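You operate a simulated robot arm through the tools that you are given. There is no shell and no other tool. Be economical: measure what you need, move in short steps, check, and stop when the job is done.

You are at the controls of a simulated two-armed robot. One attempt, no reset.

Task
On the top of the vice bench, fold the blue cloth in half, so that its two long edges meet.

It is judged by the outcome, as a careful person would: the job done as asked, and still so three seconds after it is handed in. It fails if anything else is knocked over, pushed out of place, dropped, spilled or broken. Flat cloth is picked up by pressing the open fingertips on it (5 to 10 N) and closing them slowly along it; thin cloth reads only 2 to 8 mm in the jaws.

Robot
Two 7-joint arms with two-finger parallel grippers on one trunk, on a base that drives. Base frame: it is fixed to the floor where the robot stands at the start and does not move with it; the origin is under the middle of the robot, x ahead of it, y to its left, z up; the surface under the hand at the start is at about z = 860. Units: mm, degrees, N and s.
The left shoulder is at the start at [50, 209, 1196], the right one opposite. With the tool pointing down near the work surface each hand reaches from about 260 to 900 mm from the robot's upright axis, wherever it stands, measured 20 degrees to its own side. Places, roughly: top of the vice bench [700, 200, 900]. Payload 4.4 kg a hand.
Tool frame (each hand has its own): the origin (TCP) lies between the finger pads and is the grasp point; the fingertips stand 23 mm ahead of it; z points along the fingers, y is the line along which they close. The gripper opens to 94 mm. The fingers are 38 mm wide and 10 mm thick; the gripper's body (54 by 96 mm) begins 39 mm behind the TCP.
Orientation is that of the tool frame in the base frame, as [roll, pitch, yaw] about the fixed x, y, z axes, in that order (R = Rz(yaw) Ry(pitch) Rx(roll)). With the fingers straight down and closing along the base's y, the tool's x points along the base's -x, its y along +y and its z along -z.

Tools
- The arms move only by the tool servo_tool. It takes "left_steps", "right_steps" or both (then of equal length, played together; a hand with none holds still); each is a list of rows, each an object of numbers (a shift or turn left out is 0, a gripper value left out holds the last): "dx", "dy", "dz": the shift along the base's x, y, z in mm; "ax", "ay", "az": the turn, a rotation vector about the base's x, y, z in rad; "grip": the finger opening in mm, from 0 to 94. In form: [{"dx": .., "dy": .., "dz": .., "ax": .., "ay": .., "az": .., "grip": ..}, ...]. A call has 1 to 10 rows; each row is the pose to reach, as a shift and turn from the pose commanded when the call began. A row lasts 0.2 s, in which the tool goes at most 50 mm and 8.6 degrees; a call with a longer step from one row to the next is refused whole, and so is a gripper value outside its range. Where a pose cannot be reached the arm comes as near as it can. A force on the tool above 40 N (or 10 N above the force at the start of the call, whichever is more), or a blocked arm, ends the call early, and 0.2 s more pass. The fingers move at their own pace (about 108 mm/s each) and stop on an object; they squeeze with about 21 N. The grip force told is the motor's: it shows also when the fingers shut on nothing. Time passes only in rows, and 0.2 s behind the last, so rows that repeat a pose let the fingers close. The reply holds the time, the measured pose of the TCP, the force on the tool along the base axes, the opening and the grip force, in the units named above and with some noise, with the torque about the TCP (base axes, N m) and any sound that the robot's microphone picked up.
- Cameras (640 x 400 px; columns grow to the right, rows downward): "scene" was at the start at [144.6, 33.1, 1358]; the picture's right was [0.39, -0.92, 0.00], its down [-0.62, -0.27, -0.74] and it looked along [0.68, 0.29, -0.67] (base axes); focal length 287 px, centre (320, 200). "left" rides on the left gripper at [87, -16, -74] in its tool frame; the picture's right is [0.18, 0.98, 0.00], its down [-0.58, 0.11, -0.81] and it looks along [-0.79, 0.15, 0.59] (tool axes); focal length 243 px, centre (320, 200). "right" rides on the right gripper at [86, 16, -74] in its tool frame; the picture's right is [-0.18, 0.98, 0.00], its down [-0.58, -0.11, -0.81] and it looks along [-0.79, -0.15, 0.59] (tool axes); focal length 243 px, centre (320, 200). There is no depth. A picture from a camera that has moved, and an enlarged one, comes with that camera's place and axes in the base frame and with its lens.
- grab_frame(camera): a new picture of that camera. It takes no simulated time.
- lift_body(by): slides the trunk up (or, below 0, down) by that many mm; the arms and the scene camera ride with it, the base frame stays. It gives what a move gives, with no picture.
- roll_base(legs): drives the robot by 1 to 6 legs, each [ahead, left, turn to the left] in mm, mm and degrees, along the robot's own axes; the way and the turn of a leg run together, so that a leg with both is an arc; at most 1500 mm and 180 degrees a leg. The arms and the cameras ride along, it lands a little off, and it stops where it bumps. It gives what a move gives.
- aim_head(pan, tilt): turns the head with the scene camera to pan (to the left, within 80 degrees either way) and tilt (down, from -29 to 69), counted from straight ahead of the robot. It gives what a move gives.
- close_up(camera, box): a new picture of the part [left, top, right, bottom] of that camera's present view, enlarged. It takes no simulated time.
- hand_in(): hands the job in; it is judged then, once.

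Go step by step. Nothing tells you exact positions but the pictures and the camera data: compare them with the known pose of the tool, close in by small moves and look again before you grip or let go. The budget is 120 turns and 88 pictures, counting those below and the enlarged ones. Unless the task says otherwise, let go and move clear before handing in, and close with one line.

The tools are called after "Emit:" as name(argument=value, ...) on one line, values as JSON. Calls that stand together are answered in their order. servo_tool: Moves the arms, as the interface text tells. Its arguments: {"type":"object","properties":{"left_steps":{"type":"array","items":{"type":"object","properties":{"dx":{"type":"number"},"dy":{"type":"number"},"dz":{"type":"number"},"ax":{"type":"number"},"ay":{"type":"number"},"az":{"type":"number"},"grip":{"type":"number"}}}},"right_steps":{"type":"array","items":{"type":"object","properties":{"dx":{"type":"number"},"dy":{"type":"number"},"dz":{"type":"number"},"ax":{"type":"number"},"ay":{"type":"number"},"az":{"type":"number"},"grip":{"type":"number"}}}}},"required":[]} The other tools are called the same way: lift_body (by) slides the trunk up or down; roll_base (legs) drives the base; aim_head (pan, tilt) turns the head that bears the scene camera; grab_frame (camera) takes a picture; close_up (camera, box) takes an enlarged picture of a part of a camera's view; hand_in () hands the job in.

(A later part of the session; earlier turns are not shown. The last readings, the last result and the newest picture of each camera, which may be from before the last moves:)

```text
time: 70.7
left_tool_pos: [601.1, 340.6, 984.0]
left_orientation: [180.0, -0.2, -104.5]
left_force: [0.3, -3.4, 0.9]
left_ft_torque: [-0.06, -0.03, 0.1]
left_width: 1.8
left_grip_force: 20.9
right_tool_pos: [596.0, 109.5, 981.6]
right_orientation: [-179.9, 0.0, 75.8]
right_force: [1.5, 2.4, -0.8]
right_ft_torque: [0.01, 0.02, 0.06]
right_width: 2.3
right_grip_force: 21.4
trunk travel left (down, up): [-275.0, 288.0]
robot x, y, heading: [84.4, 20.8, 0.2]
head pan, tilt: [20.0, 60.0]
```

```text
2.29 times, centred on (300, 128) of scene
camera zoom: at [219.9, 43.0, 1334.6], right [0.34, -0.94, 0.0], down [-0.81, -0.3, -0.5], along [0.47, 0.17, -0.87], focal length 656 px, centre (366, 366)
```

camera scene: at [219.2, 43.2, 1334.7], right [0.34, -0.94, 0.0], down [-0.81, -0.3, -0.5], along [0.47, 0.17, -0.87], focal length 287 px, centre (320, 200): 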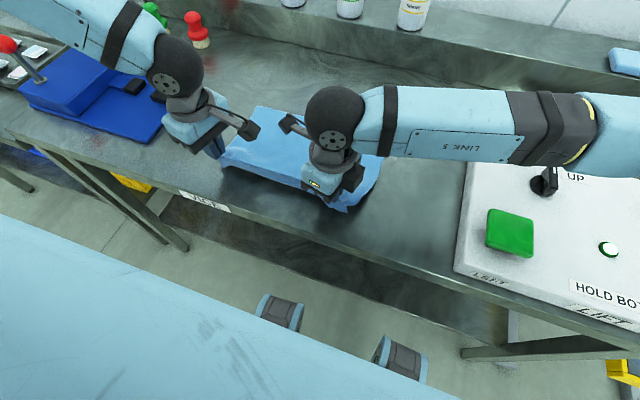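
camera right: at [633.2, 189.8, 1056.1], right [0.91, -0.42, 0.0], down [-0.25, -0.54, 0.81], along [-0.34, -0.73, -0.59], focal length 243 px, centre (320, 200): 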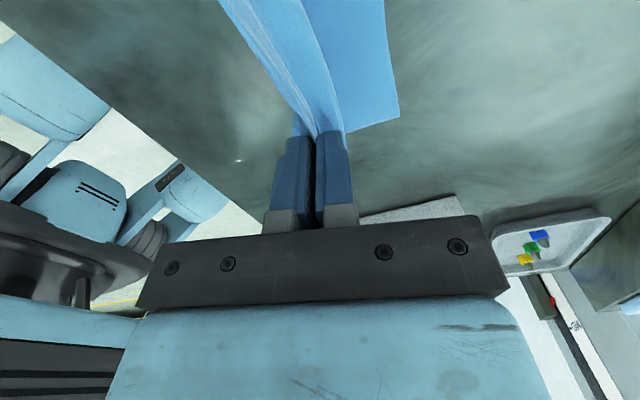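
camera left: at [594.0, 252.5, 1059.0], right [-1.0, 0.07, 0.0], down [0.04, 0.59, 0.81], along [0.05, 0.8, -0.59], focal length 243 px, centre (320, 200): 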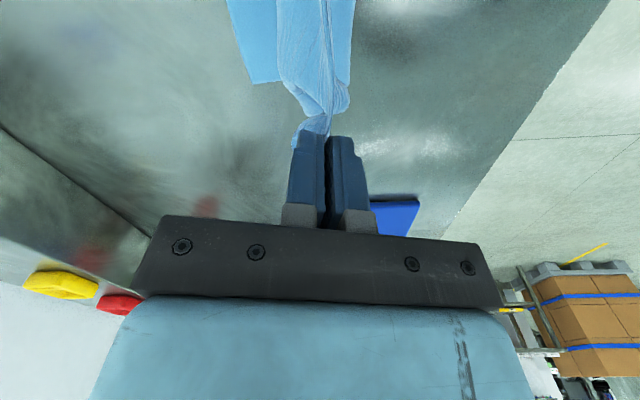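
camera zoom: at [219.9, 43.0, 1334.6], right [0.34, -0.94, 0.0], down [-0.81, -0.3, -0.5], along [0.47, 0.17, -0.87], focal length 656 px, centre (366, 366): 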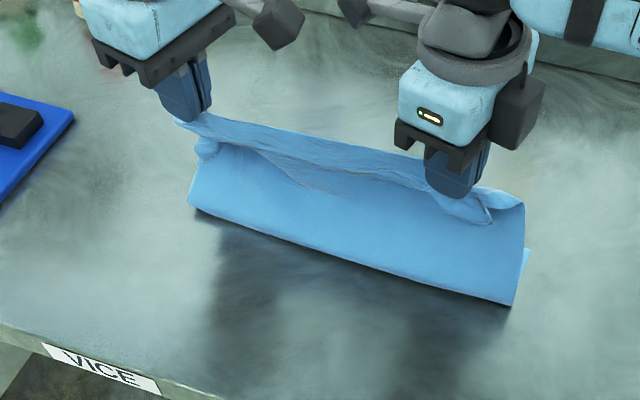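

The lower layer's far edge is now from about (642, 37) to (656, 354). I lower the carried edge onto it, with matching shifts.

Emit:
servo_tool(left_steps=[{"dx": 8, "dy": -1, "dz": -4}, {"dx": 16, "dy": -2, "dz": -10}, {"dx": 24, "dy": -4, "dz": -18}, {"dx": 31, "dy": -6, "dz": -28}, {"dx": 37, "dy": -8, "dz": -39}, {"dx": 42, "dy": -9, "dz": -51}, {"dx": 46, "dy": -10, "dz": -63}, {"dx": 48, "dy": -11, "dz": -74}, {"dx": 49, "dy": -11, "dz": -83}, {"dx": 49, "dy": -11, "dz": -90}], right_steps=[{"dx": 5, "dy": -1, "dz": -4}, {"dx": 10, "dy": -3, "dz": -10}, {"dx": 15, "dy": -6, "dz": -18}, {"dx": 20, "dy": -8, "dz": -28}, {"dx": 24, "dy": -10, "dz": -38}, {"dx": 28, "dy": -12, "dz": -50}, {"dx": 31, "dy": -14, "dz": -62}, {"dx": 33, "dy": -15, "dz": -73}, {"dx": 34, "dy": -15, "dz": -82}, {"dx": 34, "dy": -15, "dz": -89}])

Emit:
close_up(camera="scene", box=[180, 40, 420, 215])

Emit:
grab_frame(camera="right")

Emit:
grab_frame(camera="left")

```text
time: 72.8
left_tool_pos: [647.5, 326.9, 898.0]
left_orientation: [-179.8, 0.0, -104.5]
left_force: [-4.3, -11.5, 18.5]
left_ft_torque: [-0.45, 0.11, 0.05]
left_width: 2.0
left_grip_force: 20.4
right_tool_pos: [627.0, 93.5, 895.2]
right_orientation: [179.8, -0.3, 75.8]
right_force: [1.0, 10.1, 0.5]
right_ft_torque: [0.18, -0.02, 0.09]
right_width: 2.3
right_grip_force: 20.7
trunk travel left (down, up): [-275.0, 288.0]
robot x, y, heading: [87.7, 19.7, 0.0]
head pan, tilt: [20.0, 60.0]
```

```text
2.29 times, centred on (300, 128) of scene
camera zoom: at [216.6, 41.8, 1335.5], right [0.34, -0.94, 0.0], down [-0.81, -0.3, -0.5], along [0.47, 0.17, -0.86], focal length 656 px, centre (366, 366)
```

zoom: 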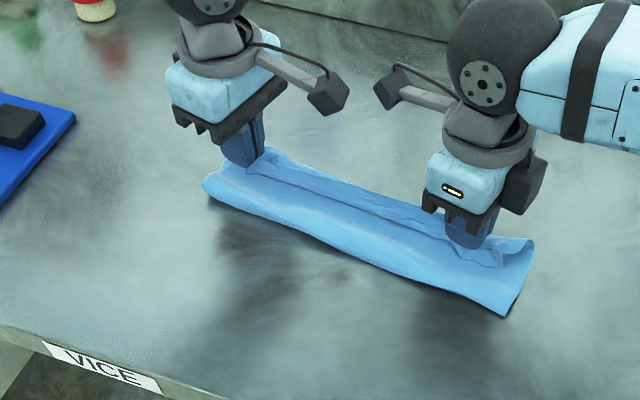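

```text
29 pictures are left
camera right: at [664.4, 173.5, 969.1], right [0.91, -0.42, 0.0], down [-0.25, -0.54, 0.8], along [-0.34, -0.73, -0.59], focal length 243 px, centre (320, 200)
```

right: 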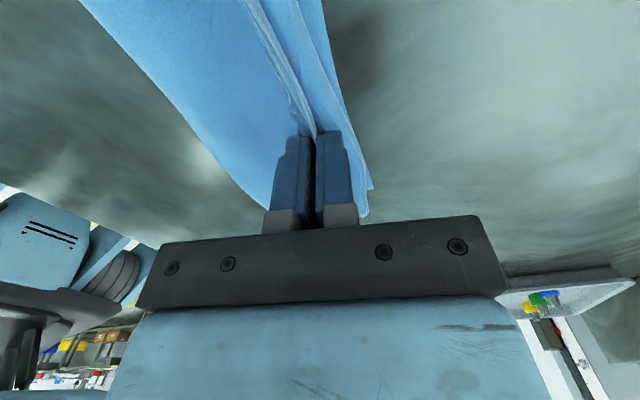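

```text
28 pictures are left
camera left: at [640.9, 239.8, 972.5], right [-1.0, 0.07, 0.0], down [0.04, 0.59, 0.81], along [0.06, 0.8, -0.59], focal length 243 px, centre (320, 200)
```

left: 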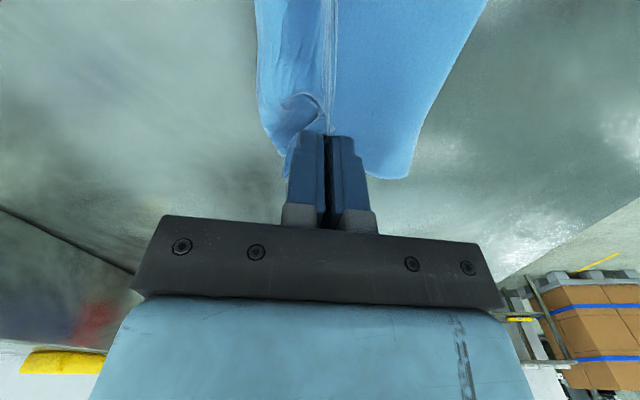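

The edge is down on the far edge, the fold still being a soft roll. I open both grippers gently and lift clear to see how it rests.

Emit:
servo_tool(left_steps=[{"dz": 1}, {"dz": 1, "grip": 8}, {"dz": 1, "grip": 16}, {"dz": 8, "grip": 18}, {"dz": 25, "grip": 18}, {"dz": 60, "grip": 18}, {"dz": 100, "grip": 18}, {"dz": 120, "dy": 30, "grip": 18}, {"dz": 120, "dy": 70, "grip": 18}], right_steps=[{"dz": -5}, {"dz": -5, "grip": 8}, {"dz": -5, "grip": 16}, {"dz": 4, "grip": 18}, {"dz": 25, "grip": 18}, {"dz": 60, "grip": 18}, {"dz": 100, "grip": 18}, {"dz": 120, "dy": -30, "grip": 18}, {"dz": 120, "dy": -70, "grip": 18}])

Emit:
close_up(camera="scene", box=[180, 40, 420, 215])

```text
time: 74.8
left_tool_pos: [647.8, 398.7, 1013.7]
left_orientation: [-180.0, 0.0, -104.5]
left_force: [-0.7, -0.7, -0.6]
left_ft_torque: [0.02, 0.01, 0.0]
left_width: 17.9
left_grip_force: 0.0
right_tool_pos: [628.2, 25.5, 1014.2]
right_orientation: [-180.0, 0.0, 75.8]
right_force: [-0.3, 0.4, 0.5]
right_ft_torque: [0.03, -0.01, 0.01]
right_width: 17.9
right_grip_force: 0.1
trunk travel left (down, up): [-275.0, 288.0]
robot x, y, heading: [90.7, 15.8, 0.3]
head pan, tilt: [20.0, 60.0]
```

```text
2.29 times, centred on (300, 128) of scene
camera zoom: at [218.7, 43.0, 1334.8], right [0.34, -0.94, 0.0], down [-0.81, -0.3, -0.5], along [0.47, 0.17, -0.87], focal length 656 px, centre (366, 366)
```

zoom: 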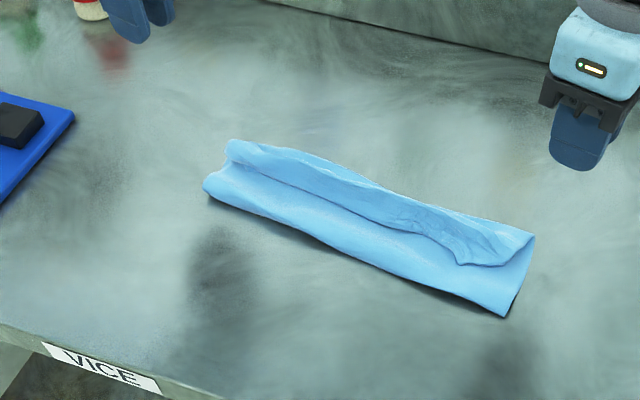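

The carried hem folded back on top of itself and the cloth was dragged in x by the pinching, so this isn't good enough. I'll turn the hands back to closing along y, which avoids both effects, unfold the cloth and redo it more cleanly.

Emit:
servo_tool(left_steps=[{"az": -0.14}, {"az": -0.28}, {"az": -0.42}, {"az": -0.56}, {"az": -0.7}, {"az": -0.84}, {"az": -0.98}, {"az": -1.12}, {"az": -1.26}, {"az": -1.318}], right_steps=[{"az": 0.148}, {"az": 0.296}, {"az": 0.444}, {"az": 0.592}, {"az": 0.74}, {"az": 0.888}, {"az": 1.036}, {"az": 1.184}, {"az": 1.332}, {"az": 1.48}])

Emit:
servo_tool(left_steps=[{"dy": -30, "grip": 34}, {"dy": -60, "grip": 34}, {"dy": -90, "grip": 34}, {"dy": -119, "dx": -8, "grip": 34}, {"dy": -119, "dx": -8, "dz": -40, "grip": 34}, {"dy": -119, "dx": -8, "dz": -80, "grip": 34}], right_steps=[{"dy": 20, "az": 0.12, "grip": 34}, {"dy": 40, "az": 0.24, "grip": 34}, {"dy": 60, "az": 0.339, "grip": 34}, {"dy": 75, "dx": -20, "az": 0.339, "grip": 34}, {"dy": 75, "dx": -20, "az": 0.339, "dz": -40, "grip": 34}, {"dy": 75, "dx": -20, "az": 0.339, "dz": -80, "grip": 34}])

Emit:
close_up(camera="left", box=[120, 0, 520, 240])

Emit:
close_up(camera="right", box=[120, 0, 520, 240])

```text
time: 77.0
left_tool_pos: [650.3, 400.2, 1014.9]
left_orientation: [-180.0, 0.0, 179.9]
left_force: [-0.5, -0.4, -0.3]
left_ft_torque: [0.01, -0.03, -0.01]
left_width: 17.9
left_grip_force: 0.1
right_tool_pos: [629.2, 24.4, 1013.7]
right_orientation: [-180.0, -0.2, 160.6]
right_force: [-0.3, 0.4, -0.5]
right_ft_torque: [-0.02, 0.03, -0.01]
right_width: 18.1
right_grip_force: 0.1
trunk travel left (down, up): [-275.0, 288.0]
robot x, y, heading: [90.6, 21.5, -0.0]
head pan, tilt: [20.0, 60.0]
```

```text
time: 78.5
left_tool_pos: [640.8, 280.9, 933.9]
left_orientation: [180.0, 0.0, 179.9]
left_force: [-0.3, -0.5, -0.2]
left_ft_torque: [0.02, -0.01, -0.03]
left_width: 33.9
left_grip_force: 0.1
right_tool_pos: [609.6, 98.8, 932.4]
right_orientation: [-179.9, -0.1, -179.9]
right_force: [0.1, 1.0, 0.8]
right_ft_torque: [-0.01, 0.02, 0.01]
right_width: 34.1
right_grip_force: 0.1
trunk travel left (down, up): [-275.0, 288.0]
robot x, y, heading: [88.4, 18.9, 0.1]
head pan, tilt: [20.0, 60.0]
```

```text
1.60 times, centred on (320, 120) of left
camera zoom: at [553.0, 264.4, 1008.5], right [-0.18, 0.98, 0.0], down [0.58, 0.11, 0.81], along [0.79, 0.15, -0.59], focal length 388 px, centre (320, 328)
```

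zoom: 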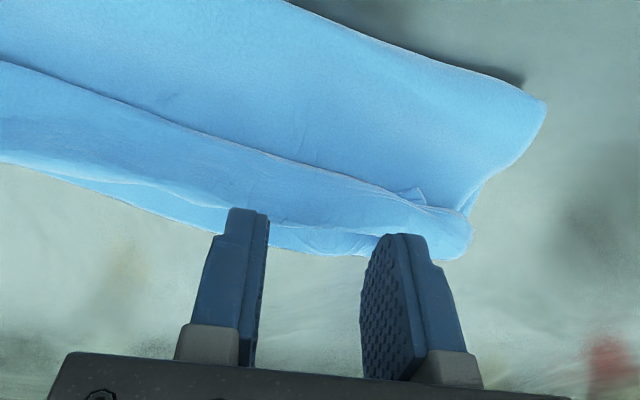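

```text
1.60 times, centred on (320, 120) of right
camera zoom: at [524.4, 116.8, 1006.5], right [0.18, 0.98, 0.0], down [0.58, -0.11, 0.81], along [0.79, -0.15, -0.59], focal length 388 px, centre (320, 328)
```

zoom: 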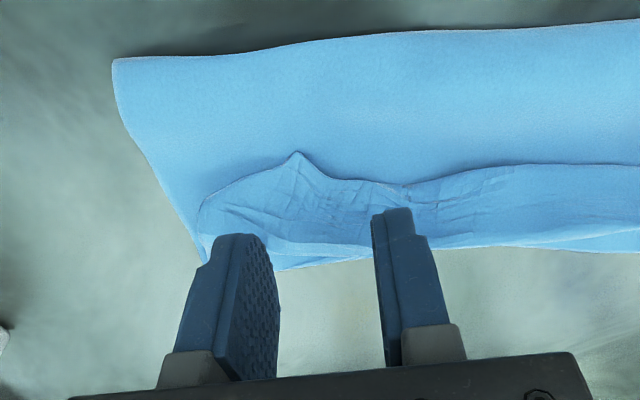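

Seen close up, things are better than feared: the crest lies near the lower edge and only a 30–40 mm hem is folded back on top. I'll pinch that turned-back hem with both hands and unroll it forward.

Emit:
servo_tool(left_steps=[{"dz": -15, "grip": 28}, {"dz": -28, "grip": 28}, {"dz": -32, "grip": 28}, {"dz": -35, "grip": 28}], right_steps=[{"dz": -15, "dx": 4, "dy": 6, "grip": 28}, {"dz": -28, "dx": 4, "dy": 6, "grip": 28}, {"dz": -32, "dx": 4, "dy": 6, "grip": 28}, {"dz": -35, "dx": 4, "dy": 6, "grip": 28}])

```text
time: 79.5
left_tool_pos: [641.4, 280.0, 898.5]
left_orientation: [180.0, 0.0, 179.9]
left_force: [-0.1, -0.9, 0.2]
left_ft_torque: [-0.03, -0.01, 0.01]
left_width: 28.1
left_grip_force: 0.1
right_tool_pos: [613.5, 105.4, 898.3]
right_orientation: [179.9, -0.1, 179.9]
right_force: [0.7, -0.1, 0.4]
right_ft_torque: [0.01, -0.03, 0.01]
right_width: 28.0
right_grip_force: 0.1
trunk travel left (down, up): [-275.0, 288.0]
robot x, y, heading: [88.1, 20.3, -0.0]
head pan, tilt: [20.0, 60.0]
```

Emit:
servo_tool(left_steps=[{"dz": -2}, {"dz": -4}, {"dz": -6}, {"dz": -8}, {"dz": -9}], right_steps=[{"dz": -2}, {"dz": -4}, {"dz": -6}, {"dz": -8}, {"dz": -9}])

```text
time: 80.7
left_tool_pos: [640.1, 281.9, 893.5]
left_orientation: [-179.9, -0.1, 180.0]
left_force: [1.3, 0.5, 3.3]
left_ft_torque: [-0.04, -0.04, 0.0]
left_width: 27.9
left_grip_force: 0.1
right_tool_pos: [612.8, 105.7, 889.3]
right_orientation: [179.9, -0.1, -180.0]
right_force: [-0.1, 1.0, 1.9]
right_ft_torque: [0.0, -0.02, 0.01]
right_width: 28.2
right_grip_force: 0.0
trunk travel left (down, up): [-275.0, 288.0]
robot x, y, heading: [88.0, 18.4, 0.1]
head pan, tilt: [20.0, 60.0]
```

Emit:
servo_tool(left_steps=[{"dz": -0.6}, {"dz": -0.6, "grip": 24}, {"dz": -0.6, "grip": 20}, {"dz": -0.6, "grip": 16}, {"dz": -0.6, "grip": 12}, {"dz": -0.6, "grip": 8}, {"dz": -0.6, "grip": 4}, {"dz": -0.6, "grip": 0}, {"dz": -0.6, "grip": 0}], right_steps=[{"dz": -1.2}, {"dz": -1.2, "grip": 24}, {"dz": -1.2, "grip": 20}, {"dz": -1.2, "grip": 16}, {"dz": -1.2, "grip": 12}, {"dz": -1.2, "grip": 8}, {"dz": -1.2, "grip": 4}, {"dz": -1.2, "grip": 0}, {"dz": -1.2, "grip": 0}])

Emit:
servo_tool(left_steps=[{"dz": 5}, {"dz": 10}, {"dz": 15}, {"dz": 20}], right_steps=[{"dz": 5}, {"dz": 10}, {"dz": 15}, {"dz": 20}])

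Emit:
close_up(camera="left", box=[120, 0, 520, 240])

Emit:
close_up(camera="right", box=[120, 0, 520, 240])

```text
time: 82.7
left_tool_pos: [638.9, 282.3, 892.6]
left_orientation: [-179.9, 0.0, 180.0]
left_force: [0.2, -0.1, 1.0]
left_ft_torque: [0.03, 0.0, -0.03]
left_width: 0.2
left_grip_force: 20.8
left hand out of reach, approached as far as the arm can: row 1, 2, 3, 4, 5, 6, 7, 8, 9
right_tool_pos: [611.6, 105.8, 888.5]
right_orientation: [179.9, 0.0, 180.0]
right_force: [-0.4, 0.1, 0.1]
right_ft_torque: [-0.03, 0.02, -0.01]
right_width: 0.0
right_grip_force: 20.8
trunk travel left (down, up): [-275.0, 288.0]
robot x, y, heading: [85.3, 17.4, 0.3]
head pan, tilt: [20.0, 60.0]
```

```text
time: 83.7
left_tool_pos: [639.5, 282.5, 912.5]
left_orientation: [179.9, -0.1, 180.0]
left_force: [0.6, -0.1, 0.7]
left_ft_torque: [0.03, 0.02, 0.02]
left_width: 0.0
left_grip_force: 20.6
right_tool_pos: [612.1, 105.9, 908.8]
right_orientation: [-179.9, -0.1, 180.0]
right_force: [-0.1, 0.2, -0.3]
right_ft_torque: [0.03, 0.02, 0.02]
right_width: 0.1
right_grip_force: 21.1
trunk travel left (down, up): [-275.0, 288.0]
robot x, y, heading: [88.2, 20.5, -0.2]
head pan, tilt: [20.0, 60.0]
```

```text
1.60 times, centred on (320, 120) of left
camera zoom: at [552.1, 266.2, 987.2], right [-0.18, 0.98, 0.0], down [0.58, 0.11, 0.81], along [0.79, 0.15, -0.59], focal length 388 px, centre (320, 328)
```

zoom: 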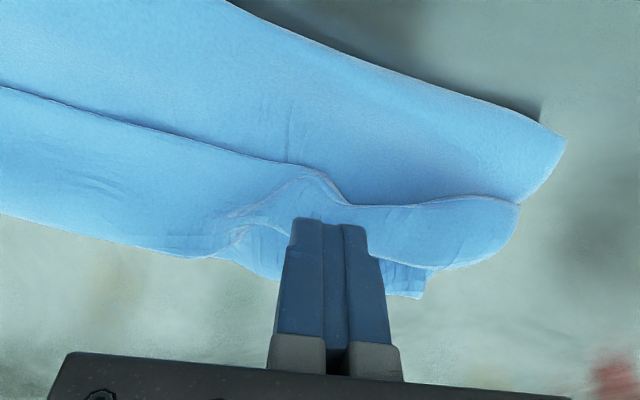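

```text
1.60 times, centred on (320, 120) of right
camera zoom: at [527.0, 122.5, 982.2], right [0.18, 0.98, 0.0], down [0.58, -0.11, 0.81], along [0.79, -0.15, -0.59], focal length 388 px, centre (320, 328)
```

zoom: 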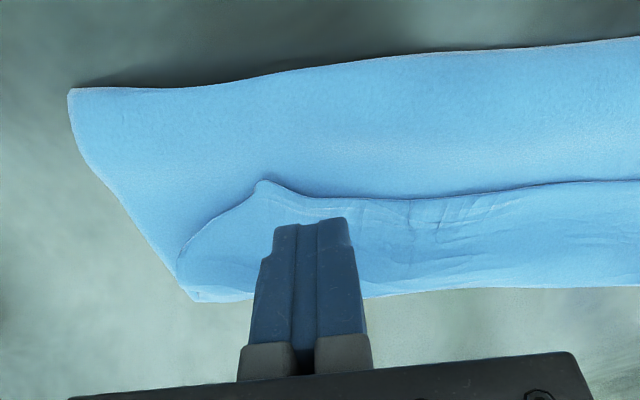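

Pinching didn't take on the layered hem. Instead I'll unroll it by pressing a slightly tilted closed fingertip on the hem and sliding it forward; first I drive the base 70 mm forward to give the left arm more room.

Emit:
servo_tool(left_steps=[{"dz": 20}, {"dz": 45}, {"dz": 70}, {"dz": 70, "dx": -35}, {"dz": 70, "dx": -70, "ay": -0.1}, {"dz": 70, "dx": -70, "ay": -0.2}], right_steps=[{"dz": 20}, {"dz": 45}, {"dz": 70}, {"dz": 70, "dx": -35}, {"dz": 70, "dx": -70, "ay": -0.1}, {"dz": 70, "dx": -70, "ay": -0.2}])

Emit:
roll_base(legs=[[70, 0, 0]])

```text
time: 85.0
left_tool_pos: [569.4, 281.6, 982.4]
left_orientation: [-179.9, 11.4, -179.9]
left_force: [-0.6, -0.6, -0.2]
left_ft_torque: [0.02, 0.01, -0.01]
left_width: 0.0
left_grip_force: 20.7
right_tool_pos: [542.8, 105.5, 978.8]
right_orientation: [-180.0, 11.3, -180.0]
right_force: [1.1, 0.7, -0.7]
right_ft_torque: [-0.02, 0.0, -0.02]
right_width: 0.0
right_grip_force: 21.4
trunk travel left (down, up): [-275.0, 288.0]
robot x, y, heading: [83.5, 20.4, -0.2]
head pan, tilt: [20.0, 60.0]
```

```text
time: 86.1
left_tool_pos: [605.1, 281.9, 982.2]
left_orientation: [-179.9, 11.3, -179.9]
left_force: [-0.6, 0.5, 0.5]
left_ft_torque: [0.04, -0.02, 0.0]
left_width: 0.0
left_grip_force: 20.9
right_tool_pos: [577.9, 104.6, 978.0]
right_orientation: [-180.0, 11.4, 179.9]
right_force: [-1.0, 0.1, -0.7]
right_ft_torque: [-0.02, -0.03, 0.0]
right_width: 0.0
right_grip_force: 20.9
trunk travel left (down, up): [-275.0, 288.0]
robot x, y, heading: [120.5, 21.0, 0.1]
head pan, tilt: [20.0, 60.0]
stopped in leg 1: the robot was blocked; the commanded pose is now the measured one
```

The base stopped after 37 mm against the bench, which is enough. I now set both tilted fingertips just inside the free edge of the turned-back hem.

Emit:
servo_tool(left_steps=[{"dx": 20, "dy": 5}, {"dx": 41, "dy": 8}, {"dx": 41, "dy": 8, "dz": -35}, {"dx": 41, "dy": 8, "dz": -65}, {"dx": 41, "dy": 8, "dz": -76}, {"dx": 41, "dy": 8, "dz": -80}], right_steps=[{"dx": 20}, {"dx": 44}, {"dx": 44, "dz": -35}, {"dx": 44, "dz": -62}, {"dx": 44, "dz": -73}, {"dx": 44, "dz": -77}])

Emit:
close_up(camera="left", box=[120, 0, 520, 240])

Emit:
close_up(camera="right", box=[120, 0, 520, 240])

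```text
time: 87.5
left_tool_pos: [646.1, 290.2, 901.3]
left_orientation: [180.0, 11.4, -180.0]
left_force: [-0.2, 1.1, 1.3]
left_ft_torque: [0.0, -0.01, 0.01]
left_width: 0.3
left_grip_force: 21.0
right_tool_pos: [622.6, 105.6, 900.8]
right_orientation: [-180.0, 11.5, 179.9]
right_force: [0.1, -0.3, -0.3]
right_ft_torque: [0.0, -0.01, 0.02]
right_width: 0.0
right_grip_force: 21.7
trunk travel left (down, up): [-275.0, 288.0]
robot x, y, heading: [127.2, 21.6, -0.1]
head pan, tilt: [20.0, 60.0]
```

```text
1.60 times, centred on (320, 120) of left
camera zoom: at [545.7, 273.7, 957.6], right [-0.18, 0.98, -0.04], down [0.41, 0.11, 0.91], along [0.89, 0.15, -0.42], focal length 388 px, centre (320, 328)
```

zoom: 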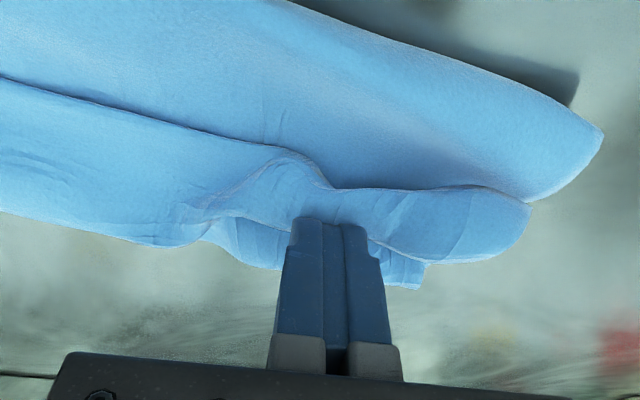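

```text
1.60 times, centred on (320, 120) of right
camera zoom: at [522.8, 122.0, 956.1], right [0.18, 0.98, 0.04], down [0.41, -0.11, 0.91], along [0.89, -0.15, -0.42], focal length 388 px, centre (320, 328)
```

zoom: 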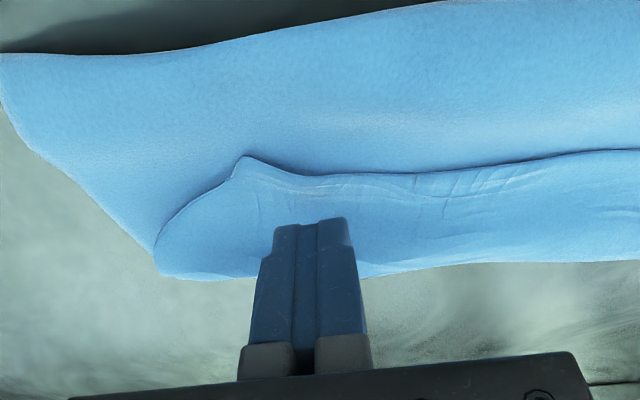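

Emit:
servo_tool(left_steps=[{"dx": -6}, {"dx": -6, "dz": -2}, {"dx": -6, "dz": -4}, {"dx": -6, "dz": -6}], right_steps=[{"dx": -8, "dz": 0}, {"dx": -8, "dz": -3}, {"dx": -8, "dz": -6}, {"dx": -8, "dz": -9}])

```text
time: 88.5
left_tool_pos: [640.3, 289.7, 896.3]
left_orientation: [-180.0, 11.4, -180.0]
left_force: [-0.8, -0.4, 0.4]
left_ft_torque: [0.02, -0.02, 0.0]
left_width: 0.2
left_grip_force: 21.2
right_tool_pos: [614.4, 104.8, 893.0]
right_orientation: [-180.0, 11.4, 179.9]
right_force: [0.1, 0.0, -0.1]
right_ft_torque: [0.02, 0.02, 0.01]
right_width: 0.0
right_grip_force: 20.8
trunk travel left (down, up): [-275.0, 288.0]
robot x, y, heading: [126.5, 20.6, 0.2]
head pan, tilt: [20.0, 60.0]
```

Emit:
servo_tool(left_steps=[{"dz": -2}, {"dz": -3.5}, {"dz": -5}], right_steps=[{"dz": -1}, {"dz": -2}, {"dz": -3}])

```text
time: 89.3
left_tool_pos: [640.8, 290.5, 891.0]
left_orientation: [179.9, 11.4, -179.9]
left_force: [-0.9, 0.4, 1.7]
left_ft_torque: [0.01, 0.03, -0.01]
left_width: 0.3
left_grip_force: 21.0
right_tool_pos: [614.1, 105.4, 889.6]
right_orientation: [-180.0, 11.4, 180.0]
right_force: [1.0, 0.0, -1.6]
right_ft_torque: [0.03, 0.02, 0.0]
right_width: 0.0
right_grip_force: 21.2
trunk travel left (down, up): [-275.0, 288.0]
robot x, y, heading: [119.1, 20.2, -0.1]
head pan, tilt: [20.0, 60.0]
```

Emit:
servo_tool(left_steps=[{"dz": -1.5}, {"dz": -1.5, "dx": 6}, {"dz": -1.5, "dx": 12}, {"dz": -1.5, "dx": 18}, {"dz": -1.5, "dx": 24}, {"dz": -1.5, "dx": 30}, {"dz": -1.5, "dx": 36}, {"dz": -1.5, "dx": 42}, {"dz": -1.5, "dx": 48}], right_steps=[{"dz": -1.5}, {"dz": -1.5, "dx": 6}, {"dz": -1.5, "dx": 12}, {"dz": -1.5, "dx": 18}, {"dz": -1.5, "dx": 25}, {"dz": -1.5, "dx": 32}, {"dz": -1.5, "dx": 39}, {"dz": -1.5, "dx": 46}, {"dz": -1.5, "dx": 52}])

Emit:
close_up(camera="scene", box=[140, 40, 380, 190])

```text
time: 91.3
left_tool_pos: [687.5, 292.1, 889.8]
left_orientation: [180.0, 11.5, -180.0]
left_force: [-0.5, -0.3, 2.4]
left_ft_torque: [0.0, 0.05, 0.03]
left_width: 0.1
left_grip_force: 21.1
right_tool_pos: [665.7, 104.9, 888.4]
right_orientation: [179.9, 11.4, 179.8]
right_force: [0.0, 0.9, 1.8]
right_ft_torque: [-0.03, 0.05, 0.01]
right_width: 0.0
right_grip_force: 21.0
trunk travel left (down, up): [-275.0, 288.0]
robot x, y, heading: [123.5, 21.7, 0.1]
head pan, tilt: [20.0, 60.0]
```

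```text
2.67 times, centred on (260, 115) of scene
camera zoom: at [253.5, 43.2, 1334.8], right [0.34, -0.94, 0.0], down [-0.81, -0.3, -0.5], along [0.47, 0.17, -0.87], focal length 766 px, centre (480, 427)
```

zoom: 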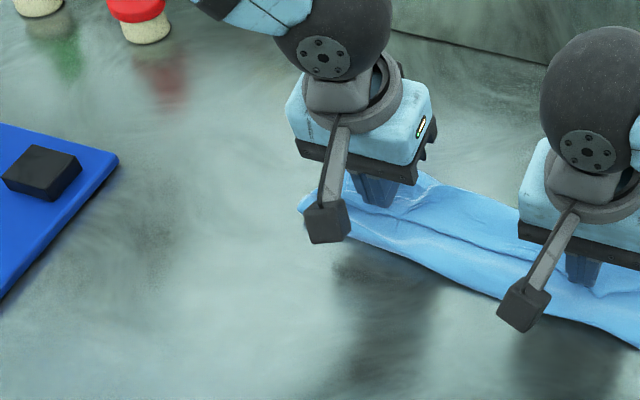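

Emit:
servo_tool(left_steps=[{"dz": 15}, {"dz": 50}, {"dz": 90}, {"dz": 120, "dy": 20}, {"dz": 130, "dy": 60}, {"dz": 130, "dy": 100}], right_steps=[{"dz": 15}, {"dz": 50}, {"dz": 90}, {"dz": 120, "dy": -20}, {"dz": 130, "dy": -60}, {"dz": 130, "dy": -100}])

Emit:
close_up(camera="scene", box=[180, 60, 420, 210])

```text
time: 92.7
left_tool_pos: [686.8, 389.1, 1020.9]
left_orientation: [-179.9, 11.4, -179.9]
left_force: [0.4, 0.4, 0.5]
left_ft_torque: [-0.02, -0.04, 0.01]
left_width: 0.0
left_grip_force: 21.6
right_tool_pos: [666.9, 4.2, 1019.5]
right_orientation: [180.0, 11.4, 179.9]
right_force: [0.6, 0.3, 0.9]
right_ft_torque: [0.02, 0.04, 0.02]
right_width: 0.0
right_grip_force: 20.8
trunk travel left (down, up): [-275.0, 288.0]
robot x, y, heading: [124.1, 20.5, -0.2]
head pan, tilt: [20.0, 60.0]
```

```text
2.67 times, centred on (300, 135) of scene
camera zoom: at [253.3, 43.2, 1334.9], right [0.34, -0.94, 0.0], down [-0.81, -0.3, -0.5], along [0.47, 0.17, -0.87], focal length 766 px, centre (373, 373)
```

zoom: 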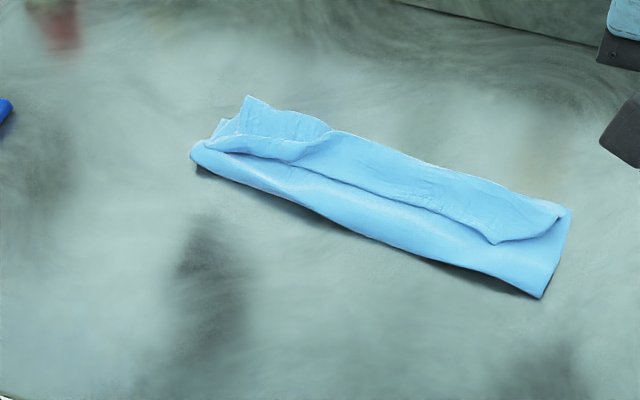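

The roll just moved along. A cleaner idea: pick up this free edge (now on top), lift the cloth so it hangs open by its own weight, then lay it back with the other edge down first and fold this one over it toward me, which avoids any turned-back hem. I turn the hands again for that.

Emit:
servo_tool(left_steps=[{"ay": 0.1}, {"ay": 0.2}], right_steps=[{"ay": 0.1}, {"ay": 0.2}])

Emit:
servo_tool(left_steps=[{"az": 0.14}, {"az": 0.28}, {"az": 0.42}, {"az": 0.56}, {"az": 0.7}, {"az": 0.84}, {"az": 0.98}, {"az": 1.12}, {"az": 1.26}, {"az": 1.32}], right_steps=[{"az": -0.148}, {"az": -0.296}, {"az": -0.444}, {"az": -0.592}, {"az": -0.74}, {"az": -0.888}, {"az": -1.036}, {"az": -1.184}, {"az": -1.332}, {"az": -1.48}])

Emit:
servo_tool(left_steps=[{"dy": -20, "grip": 30}, {"dy": -40, "grip": 30}, {"dy": -60, "grip": 30}, {"dy": -68, "grip": 30, "dz": -30}, {"dy": -68, "grip": 30, "dz": -60}], right_steps=[{"dy": 20, "az": -0.12, "grip": 30}, {"dy": 45, "az": -0.24, "grip": 30}, {"dy": 70, "az": -0.335, "grip": 30}, {"dy": 88, "az": -0.335, "dz": -30, "grip": 30}, {"dy": 88, "az": -0.335, "dz": -60, "grip": 30}])

Emit:
grab_frame(camera="left")

Emit:
grab_frame(camera="right")

```text
time: 93.3
left_tool_pos: [688.5, 390.3, 1019.2]
left_orientation: [-180.0, -0.1, -179.9]
left_force: [-0.5, -0.6, -0.6]
left_ft_torque: [0.0, 0.02, -0.01]
left_width: 0.0
left_grip_force: 21.1
right_tool_pos: [666.6, 4.1, 1016.8]
right_orientation: [179.9, -0.2, 180.0]
right_force: [0.0, 0.0, 0.2]
right_ft_torque: [0.04, 0.0, 0.0]
right_width: 0.2
right_grip_force: 21.3
trunk travel left (down, up): [-275.0, 288.0]
robot x, y, heading: [124.2, 20.1, 0.1]
head pan, tilt: [20.0, 60.0]
```

```text
time: 95.5
left_tool_pos: [687.3, 389.6, 1019.6]
left_orientation: [-180.0, -0.1, -104.2]
left_force: [0.6, 0.4, 0.9]
left_ft_torque: [-0.01, 0.0, 0.03]
left_width: 0.1
left_grip_force: 20.5
right_tool_pos: [665.6, 5.8, 1018.4]
right_orientation: [-180.0, -0.1, 95.1]
right_force: [0.2, -0.1, 0.2]
right_ft_torque: [-0.03, -0.02, -0.01]
right_width: 0.0
right_grip_force: 20.6
trunk travel left (down, up): [-275.0, 288.0]
robot x, y, heading: [122.6, 17.9, 0.2]
head pan, tilt: [20.0, 60.0]
```

```text
time: 96.7
left_tool_pos: [689.0, 321.8, 959.1]
left_orientation: [179.9, -0.1, -104.3]
left_force: [-0.3, 0.2, -0.4]
left_ft_torque: [-0.01, 0.04, 0.0]
left_width: 30.2
left_grip_force: 0.0
right_tool_pos: [665.8, 93.1, 956.1]
right_orientation: [-179.9, 0.0, 75.9]
right_force: [-0.1, -0.3, 0.1]
right_ft_torque: [0.02, 0.0, 0.02]
right_width: 30.0
right_grip_force: 0.1
trunk travel left (down, up): [-275.0, 288.0]
robot x, y, heading: [126.4, 19.6, 0.1]
head pan, tilt: [20.0, 60.0]
```

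```text
18 pictures are left
camera left: at [682.5, 234.2, 1034.0], right [-1.0, 0.06, 0.0], down [0.04, 0.59, 0.81], along [0.05, 0.8, -0.59], focal length 243 px, centre (320, 200)
```

left: 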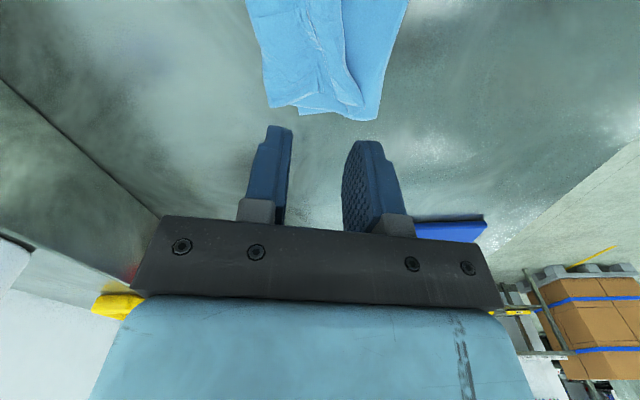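

```text
17 pictures are left
camera right: at [703.6, 173.1, 1030.8], right [0.91, -0.42, 0.0], down [-0.25, -0.54, 0.81], along [-0.34, -0.73, -0.59], focal length 243 px, centre (320, 200)
```

right: 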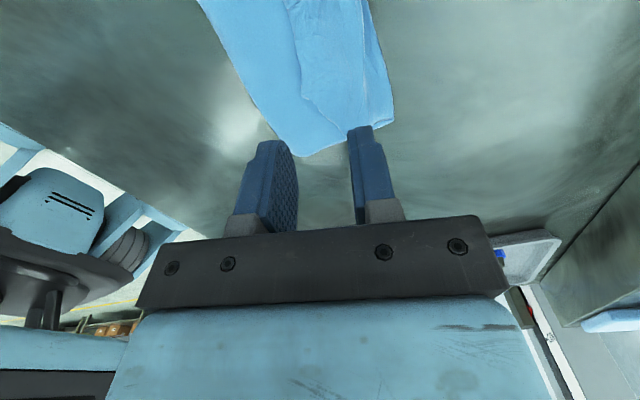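

The free edge runs at x≈668 on the left and x≈657 on the right, on top of the stack. I place the open fingers over that top hem on both sides and descend.

Emit:
servo_tool(left_steps=[{"dx": 6, "dy": -4, "dz": -15, "az": -0.08}, {"dx": 6, "dy": -4, "dz": -35, "az": -0.08}, {"dx": 6, "dy": -4, "dz": -52, "az": -0.08}, {"dx": 6, "dy": -4, "dz": -60, "az": -0.08}, {"dx": 6, "dy": -4, "dz": -64, "az": -0.08}], right_steps=[{"dx": 15, "dy": 4, "dz": -15, "az": -0.08}, {"dx": 15, "dy": 4, "dz": -35, "az": -0.08}, {"dx": 15, "dy": 4, "dz": -52, "az": -0.08}, {"dx": 15, "dy": 4, "dz": -58, "az": -0.08}, {"dx": 15, "dy": 4, "dz": -62, "az": -0.08}])

Emit:
servo_tool(left_steps=[{"dz": -1.5}, {"dz": -3}, {"dz": -4.5}, {"dz": -6}], right_steps=[{"dz": -1.5}, {"dz": -3}, {"dz": -4.5}, {"dz": -6}])

```text
time: 97.9
left_tool_pos: [694.1, 319.4, 896.2]
left_orientation: [-180.0, -0.1, -109.0]
left_force: [-0.1, -0.1, -0.9]
left_ft_torque: [0.02, -0.01, 0.01]
left_width: 29.9
left_grip_force: 0.0
right_tool_pos: [680.7, 97.6, 895.8]
right_orientation: [180.0, -0.2, 71.3]
right_force: [0.7, 0.5, 1.1]
right_ft_torque: [-0.02, -0.02, 0.0]
right_width: 29.9
right_grip_force: 0.0
trunk travel left (down, up): [-275.0, 288.0]
robot x, y, heading: [122.9, 22.1, 0.1]
head pan, tilt: [20.0, 60.0]
```

```text
time: 98.9
left_tool_pos: [694.0, 316.7, 888.7]
left_orientation: [179.8, -0.1, -108.9]
left_force: [0.1, -0.5, 3.7]
left_ft_torque: [-0.02, 0.0, -0.04]
left_width: 29.6
left_grip_force: 0.1
right_tool_pos: [681.8, 96.8, 890.8]
right_orientation: [180.0, 0.0, 71.3]
right_force: [-0.7, 0.6, -0.3]
right_ft_torque: [0.0, 0.01, 0.01]
right_width: 29.7
right_grip_force: 0.1
trunk travel left (down, up): [-275.0, 288.0]
robot x, y, heading: [122.2, 21.9, 0.3]
head pan, tilt: [20.0, 60.0]
```

Emit:
servo_tool(left_steps=[{"dz": -0.4}, {"dz": -0.8}, {"dz": -1.2}], right_steps=[{"dz": -1}, {"dz": -2}, {"dz": -3.2}])

```text
time: 99.7
left_tool_pos: [693.6, 318.8, 888.8]
left_orientation: [-180.0, 0.0, -109.0]
left_force: [0.3, -0.6, 3.7]
left_ft_torque: [-0.03, -0.01, 0.0]
left_width: 29.1
left_grip_force: 0.1
right_tool_pos: [680.4, 96.3, 888.3]
right_orientation: [180.0, -0.1, 71.3]
right_force: [0.0, -0.1, 0.6]
right_ft_torque: [-0.02, 0.0, -0.01]
right_width: 30.1
right_grip_force: 0.0
trunk travel left (down, up): [-275.0, 288.0]
robot x, y, heading: [124.4, 21.2, -0.1]
head pan, tilt: [20.0, 60.0]
```

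Emit:
servo_tool(left_steps=[{"dz": -0.6}, {"dz": -1.2}, {"dz": -1.2}], right_steps=[{"dz": -1}, {"dz": -2}, {"dz": -3}])

```text
time: 100.5
left_tool_pos: [692.9, 318.5, 887.9]
left_orientation: [-179.9, 0.0, -108.8]
left_force: [1.5, -0.5, 5.1]
left_ft_torque: [-0.03, 0.04, -0.02]
left_width: 28.9
left_grip_force: 0.1
right_tool_pos: [680.8, 96.9, 886.6]
right_orientation: [179.9, -0.3, 71.4]
right_force: [1.1, 0.8, 13.6]
right_ft_torque: [-0.06, -0.02, 0.02]
right_width: 30.0
right_grip_force: 0.0
trunk travel left (down, up): [-275.0, 288.0]
robot x, y, heading: [122.5, 22.1, -0.2]
head pan, tilt: [20.0, 60.0]
```

Emit:
servo_tool(left_steps=[{"dz": -0.6}, {"dz": -0.6, "grip": 26}, {"dz": -0.6, "grip": 23}, {"dz": -0.6, "grip": 20}, {"dz": -0.6, "grip": 16}, {"dz": -0.6, "grip": 12}, {"dz": -0.6, "grip": 8}, {"dz": -0.6, "grip": 4}, {"dz": -0.6, "grip": 0}, {"dz": -0.6, "grip": 0}], right_steps=[{"dz": 0.6}, {"dz": 0.6, "grip": 26}, {"dz": 0.6, "grip": 23}, {"dz": 0.6, "grip": 20}, {"dz": 0.6, "grip": 16}, {"dz": 0.6, "grip": 12}, {"dz": 0.6, "grip": 8}, {"dz": 0.6, "grip": 4}, {"dz": 0.6, "grip": 0}, {"dz": 0.6, "grip": 0}])

Emit:
servo_tool(left_steps=[{"dz": 8}, {"dz": 18}, {"dz": 30}, {"dz": 45}, {"dz": 60}], right_steps=[{"dz": 8}, {"dz": 18}, {"dz": 30}, {"dz": 45}, {"dz": 60}])

Emit:
close_up(camera="scene", box=[160, 20, 440, 195])

```text
time: 102.7
left_tool_pos: [693.0, 318.7, 887.6]
left_orientation: [-179.9, 0.0, -108.9]
left_force: [-2.0, -0.6, 3.2]
left_ft_torque: [0.02, 0.01, -0.01]
left_width: 0.0
left_grip_force: 21.4
right_tool_pos: [679.2, 98.0, 886.0]
right_orientation: [179.9, -0.3, 71.2]
right_force: [3.2, 0.6, 22.2]
right_ft_torque: [0.01, -0.15, -0.1]
right_width: 9.3
right_grip_force: 20.7
trunk travel left (down, up): [-275.0, 288.0]
robot x, y, heading: [121.2, 18.5, 0.1]
head pan, tilt: [20.0, 60.0]
```

```text
time: 103.9
left_tool_pos: [692.8, 317.7, 948.0]
left_orientation: [179.9, -0.1, -108.9]
left_force: [0.0, 0.1, 0.6]
left_ft_torque: [0.02, 0.01, 0.01]
left_width: 0.0
left_grip_force: 21.4
right_tool_pos: [679.1, 96.7, 944.9]
right_orientation: [-180.0, -0.1, 71.4]
right_force: [0.0, -0.8, -1.0]
right_ft_torque: [0.02, -0.04, -0.01]
right_width: 2.6
right_grip_force: 21.3
trunk travel left (down, up): [-275.0, 288.0]
robot x, y, heading: [122.6, 18.5, 0.2]
head pan, tilt: [20.0, 60.0]
```

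```text
2.29 times, centred on (300, 108) of scene
camera zoom: at [253.4, 43.3, 1334.8], right [0.34, -0.94, 0.0], down [-0.81, -0.3, -0.5], along [0.47, 0.17, -0.87], focal length 656 px, centre (366, 411)
```

zoom: 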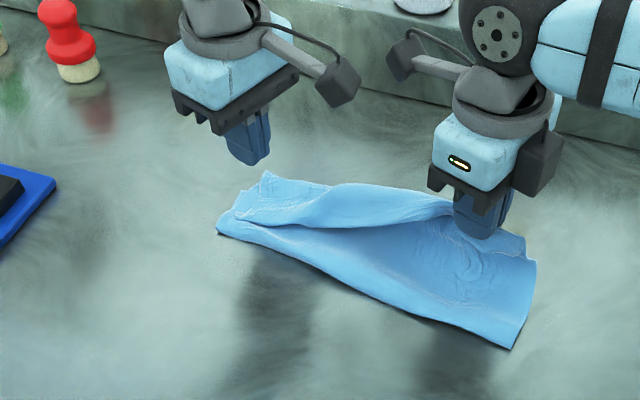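

The right hand has lifted the top hem cleanly; the left missed. I retry the left with a wider opening and firmer pressure on the loose flap.

Emit:
servo_tool(left_steps=[{"dx": 4, "dy": -8, "grip": 40}, {"dx": 6, "dy": -14, "dz": -25, "grip": 40}, {"dx": 6, "dy": -14, "dz": -48, "grip": 40}, {"dx": 6, "dy": -14, "dz": -56, "grip": 40}, {"dx": 6, "dy": -14, "dz": -60, "grip": 40}, {"dx": 6, "dy": -14, "dz": -62, "grip": 40}])

```text
time: 105.3
left_tool_pos: [698.6, 304.9, 888.4]
left_orientation: [-179.9, 0.0, -108.8]
left_force: [1.4, -0.3, 4.1]
left_ft_torque: [0.05, 0.09, 0.02]
left_width: 39.5
left_grip_force: 0.0
left hand out of reach, approached as far as the arm can: row 6
right_tool_pos: [681.8, 97.1, 944.5]
right_orientation: [-180.0, -0.1, 71.2]
right_force: [-0.3, -0.2, -1.3]
right_ft_torque: [-0.02, 0.0, 0.0]
right_width: 2.4
right_grip_force: 20.9
trunk travel left (down, up): [-275.0, 288.0]
robot x, y, heading: [121.3, 18.3, -0.0]
head pan, tilt: [20.0, 60.0]
```

The left arm is at its low limit here; I raise it, lower the trunk by 40 mm, and press again.

Emit:
servo_tool(left_steps=[{"dz": 25}, {"dz": 50}], right_steps=[{"dz": 15}, {"dz": 30}])

Emit:
lift_body(by=-40)

Emit:
servo_tool(left_steps=[{"dz": -3}, {"dz": -6}, {"dz": -9}, {"dz": -11.5}])

```text
time: 105.9
left_tool_pos: [697.0, 306.1, 937.4]
left_orientation: [179.9, 0.0, -108.9]
left_force: [0.2, -0.5, -0.2]
left_ft_torque: [0.01, -0.02, 0.02]
left_width: 40.2
left_grip_force: 0.0
right_tool_pos: [680.4, 97.4, 974.0]
right_orientation: [-180.0, -0.1, 71.3]
right_force: [-0.6, -0.1, 0.8]
right_ft_torque: [-0.01, 0.03, 0.02]
right_width: 2.6
right_grip_force: 20.8
trunk travel left (down, up): [-275.0, 288.0]
robot x, y, heading: [121.7, 20.3, 0.0]
head pan, tilt: [20.0, 60.0]
```

```text
time: 106.7
left_tool_pos: [698.1, 305.2, 897.0]
left_orientation: [-179.9, -0.1, -108.9]
left_force: [0.5, -0.1, 0.9]
left_ft_torque: [-0.03, -0.01, -0.02]
left_width: 40.1
left_grip_force: 0.0
right_tool_pos: [679.2, 97.3, 934.5]
right_orientation: [180.0, 0.0, 71.4]
right_force: [-0.4, 0.4, -0.1]
right_ft_torque: [0.03, -0.02, -0.01]
right_width: 2.6
right_grip_force: 21.1
trunk travel left (down, up): [-235.0, 328.0]
robot x, y, heading: [124.4, 17.4, 0.1]
head pan, tilt: [20.0, 60.0]
```

```text
time: 107.7
left_tool_pos: [696.5, 304.9, 887.0]
left_orientation: [-179.9, 0.0, -108.9]
left_force: [1.1, 1.3, 7.7]
left_ft_torque: [0.08, 0.09, -0.03]
left_width: 40.0
left_grip_force: 0.0
right_tool_pos: [679.8, 96.8, 935.2]
right_orientation: [179.9, -0.1, 71.3]
right_force: [0.1, -0.7, 0.1]
right_ft_torque: [-0.02, 0.0, -0.01]
right_width: 2.1
right_grip_force: 21.1
trunk travel left (down, up): [-235.0, 328.0]
robot x, y, heading: [123.8, 18.4, -0.1]
head pan, tilt: [20.0, 60.0]
```

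Emit:
servo_tool(left_steps=[{"dz": -0.4, "grip": 36}, {"dz": -0.4, "grip": 32}, {"dz": -0.4, "grip": 28}, {"dz": -0.4, "grip": 24}, {"dz": -0.4, "grip": 20}, {"dz": -0.4, "grip": 16}, {"dz": -0.4, "grip": 12}, {"dz": -0.4, "grip": 7}, {"dz": -0.4, "grip": 2}, {"dz": -0.4, "grip": 0}])

Emit:
servo_tool(left_steps=[{"dz": 10}, {"dz": 20}, {"dz": 35}, {"dz": 50}, {"dz": 70}], right_steps=[{"dz": 2}, {"dz": 4}, {"dz": 8}, {"dz": 14}, {"dz": 22}])

Emit:
close_up(camera="scene", box=[160, 20, 440, 195])

```text
time: 109.9
left_tool_pos: [696.2, 304.4, 887.5]
left_orientation: [-179.9, 0.0, -109.0]
left_force: [2.9, -0.9, 17.3]
left_ft_torque: [-0.09, -0.1, 0.0]
left_width: 9.4
left_grip_force: 20.9
right_tool_pos: [680.2, 97.8, 936.1]
right_orientation: [-179.9, -0.2, 71.3]
right_force: [-1.0, 0.0, -0.3]
right_ft_torque: [-0.01, 0.0, 0.02]
right_width: 2.6
right_grip_force: 21.0
trunk travel left (down, up): [-235.0, 328.0]
robot x, y, heading: [124.5, 19.4, -0.1]
head pan, tilt: [20.0, 60.0]
```

```text
time: 111.1
left_tool_pos: [697.9, 305.4, 957.0]
left_orientation: [180.0, 0.0, -108.8]
left_force: [-0.4, -0.5, 0.0]
left_ft_torque: [-0.01, -0.04, 0.0]
left_width: 2.4
left_grip_force: 21.2
right_tool_pos: [680.1, 97.0, 958.0]
right_orientation: [-179.9, -0.1, 71.3]
right_force: [0.0, -0.5, 0.7]
right_ft_torque: [0.01, 0.01, 0.01]
right_width: 2.4
right_grip_force: 21.1
trunk travel left (down, up): [-235.0, 328.0]
robot x, y, heading: [124.1, 21.4, 0.1]
head pan, tilt: [20.0, 60.0]
```

```text
2.29 times, centred on (300, 108) of scene
camera zoom: at [253.2, 43.1, 1294.8], right [0.34, -0.94, 0.0], down [-0.81, -0.3, -0.5], along [0.47, 0.17, -0.87], focal length 656 px, centre (366, 411)
```

zoom: 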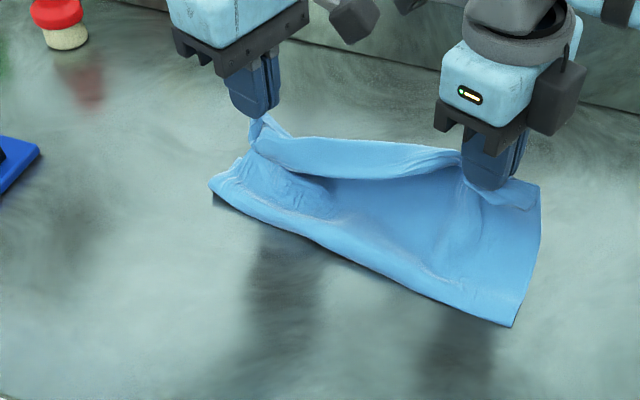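

Both hands now hold that edge. I raise it straight up so the cloth can hang open.

Emit:
servo_tool(left_steps=[{"dz": 22}, {"dz": 44}, {"dz": 66}, {"dz": 88}, {"dz": 110}, {"dz": 132}, {"dz": 154}, {"dz": 176}, {"dz": 198}, {"dz": 215}], right_steps=[{"dz": 22}, {"dz": 44}, {"dz": 66}, {"dz": 88}, {"dz": 110}, {"dz": 132}, {"dz": 154}, {"dz": 176}, {"dz": 198}, {"dz": 215}])

Emit:
grab_frame(camera="scene")

```text
time: 113.3
left_tool_pos: [696.0, 305.9, 1172.7]
left_orientation: [-180.0, 0.0, -108.9]
left_force: [-0.3, -1.1, -0.1]
left_ft_torque: [0.01, -0.02, -0.01]
left_width: 2.2
left_grip_force: 20.8
right_tool_pos: [680.1, 97.3, 1171.9]
right_orientation: [-179.9, -0.1, 71.3]
right_force: [0.4, -0.4, -0.3]
right_ft_torque: [0.01, 0.02, 0.01]
right_width: 2.5
right_grip_force: 21.1
trunk travel left (down, up): [-235.0, 328.0]
robot x, y, heading: [123.4, 18.0, -0.1]
head pan, tilt: [20.0, 60.0]
```

```text
14 pictures are left
camera scene: at [253.4, 43.2, 1294.8], right [0.34, -0.94, 0.0], down [-0.81, -0.3, -0.5], along [0.47, 0.17, -0.87], focal length 287 px, centre (320, 200)
```

scene: 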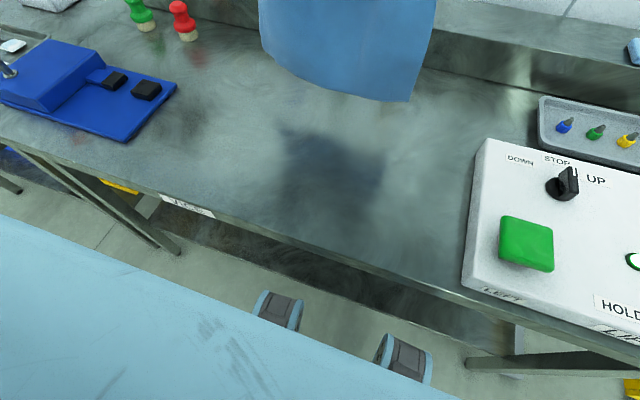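

The cloth now hangs open and flat from both hands, clear of the bench. I back the base off 100 mm and tilt the head up a bit to see it.

Emit:
roll_base(legs=[[-100, 0, 0]])

Emit:
aim_head(pan=20, tilt=46)

Emit:
servo_tool(left_steps=[{"dx": -12}, {"dx": -24}, {"dx": -36}, {"dx": -48}, {"dx": -60}, {"dx": -72}, {"dx": -84}], right_steps=[{"dx": -8}, {"dx": -18}, {"dx": -28}, {"dx": -38}, {"dx": -48}, {"dx": -58}, {"dx": -68}])

Emit:
grab_frame(camera="scene")

```text
time: 114.4
left_tool_pos: [598.2, 307.3, 1171.3]
left_orientation: [-180.0, -0.1, -108.8]
left_force: [-0.2, -0.9, -0.3]
left_ft_torque: [-0.02, -0.02, 0.0]
left_width: 1.9
left_grip_force: 20.2
right_tool_pos: [582.0, 96.1, 1172.5]
right_orientation: [-180.0, -0.2, 71.3]
right_force: [0.3, 0.1, 0.2]
right_ft_torque: [-0.02, 0.01, 0.01]
right_width: 2.6
right_grip_force: 21.2
trunk travel left (down, up): [-235.0, 328.0]
robot x, y, heading: [25.2, 19.1, 0.0]
head pan, tilt: [20.0, 60.0]
```

```text
time: 115.2
left_tool_pos: [598.8, 306.0, 1171.4]
left_orientation: [179.9, -0.2, -108.9]
left_force: [0.5, -0.4, 0.0]
left_ft_torque: [0.01, 0.03, -0.01]
left_width: 2.1
left_grip_force: 20.7
right_tool_pos: [581.4, 97.2, 1171.4]
right_orientation: [-179.8, -0.1, 71.3]
right_force: [0.2, 0.2, -0.5]
right_ft_torque: [0.0, -0.03, 0.02]
right_width: 2.6
right_grip_force: 21.2
trunk travel left (down, up): [-235.0, 328.0]
robot x, y, heading: [22.5, 20.6, -0.1]
head pan, tilt: [20.0, 46.0]
```

```text
time: 116.8
left_tool_pos: [513.0, 306.3, 1170.9]
left_orientation: [180.0, -0.2, -108.8]
left_force: [0.1, -0.3, 0.5]
left_ft_torque: [0.02, 0.03, 0.01]
left_width: 2.0
left_grip_force: 21.2
right_tool_pos: [514.0, 97.0, 1172.8]
right_orientation: [-179.9, -0.1, 71.4]
right_force: [0.6, -0.5, 0.2]
right_ft_torque: [-0.01, -0.01, 0.0]
right_width: 2.5
right_grip_force: 21.4
trunk travel left (down, up): [-235.0, 328.0]
robot x, y, heading: [22.9, 18.1, -0.0]
head pan, tilt: [20.0, 46.0]
```

```text
13 pictures are left
camera scene: at [167.1, 48.1, 1312.9], right [0.34, -0.94, 0.0], down [-0.68, -0.25, -0.69], along [0.65, 0.24, -0.72], focal length 287 px, centre (320, 200)
```

scene: 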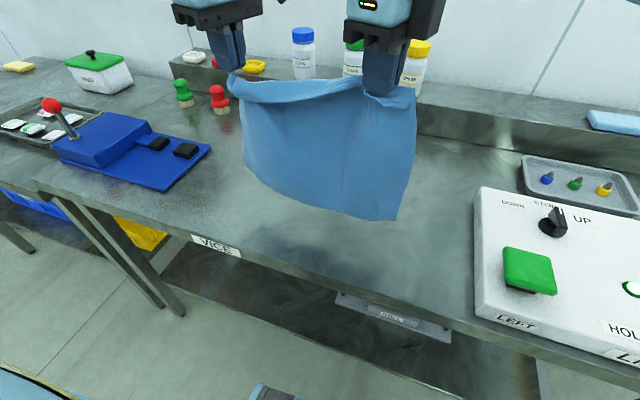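

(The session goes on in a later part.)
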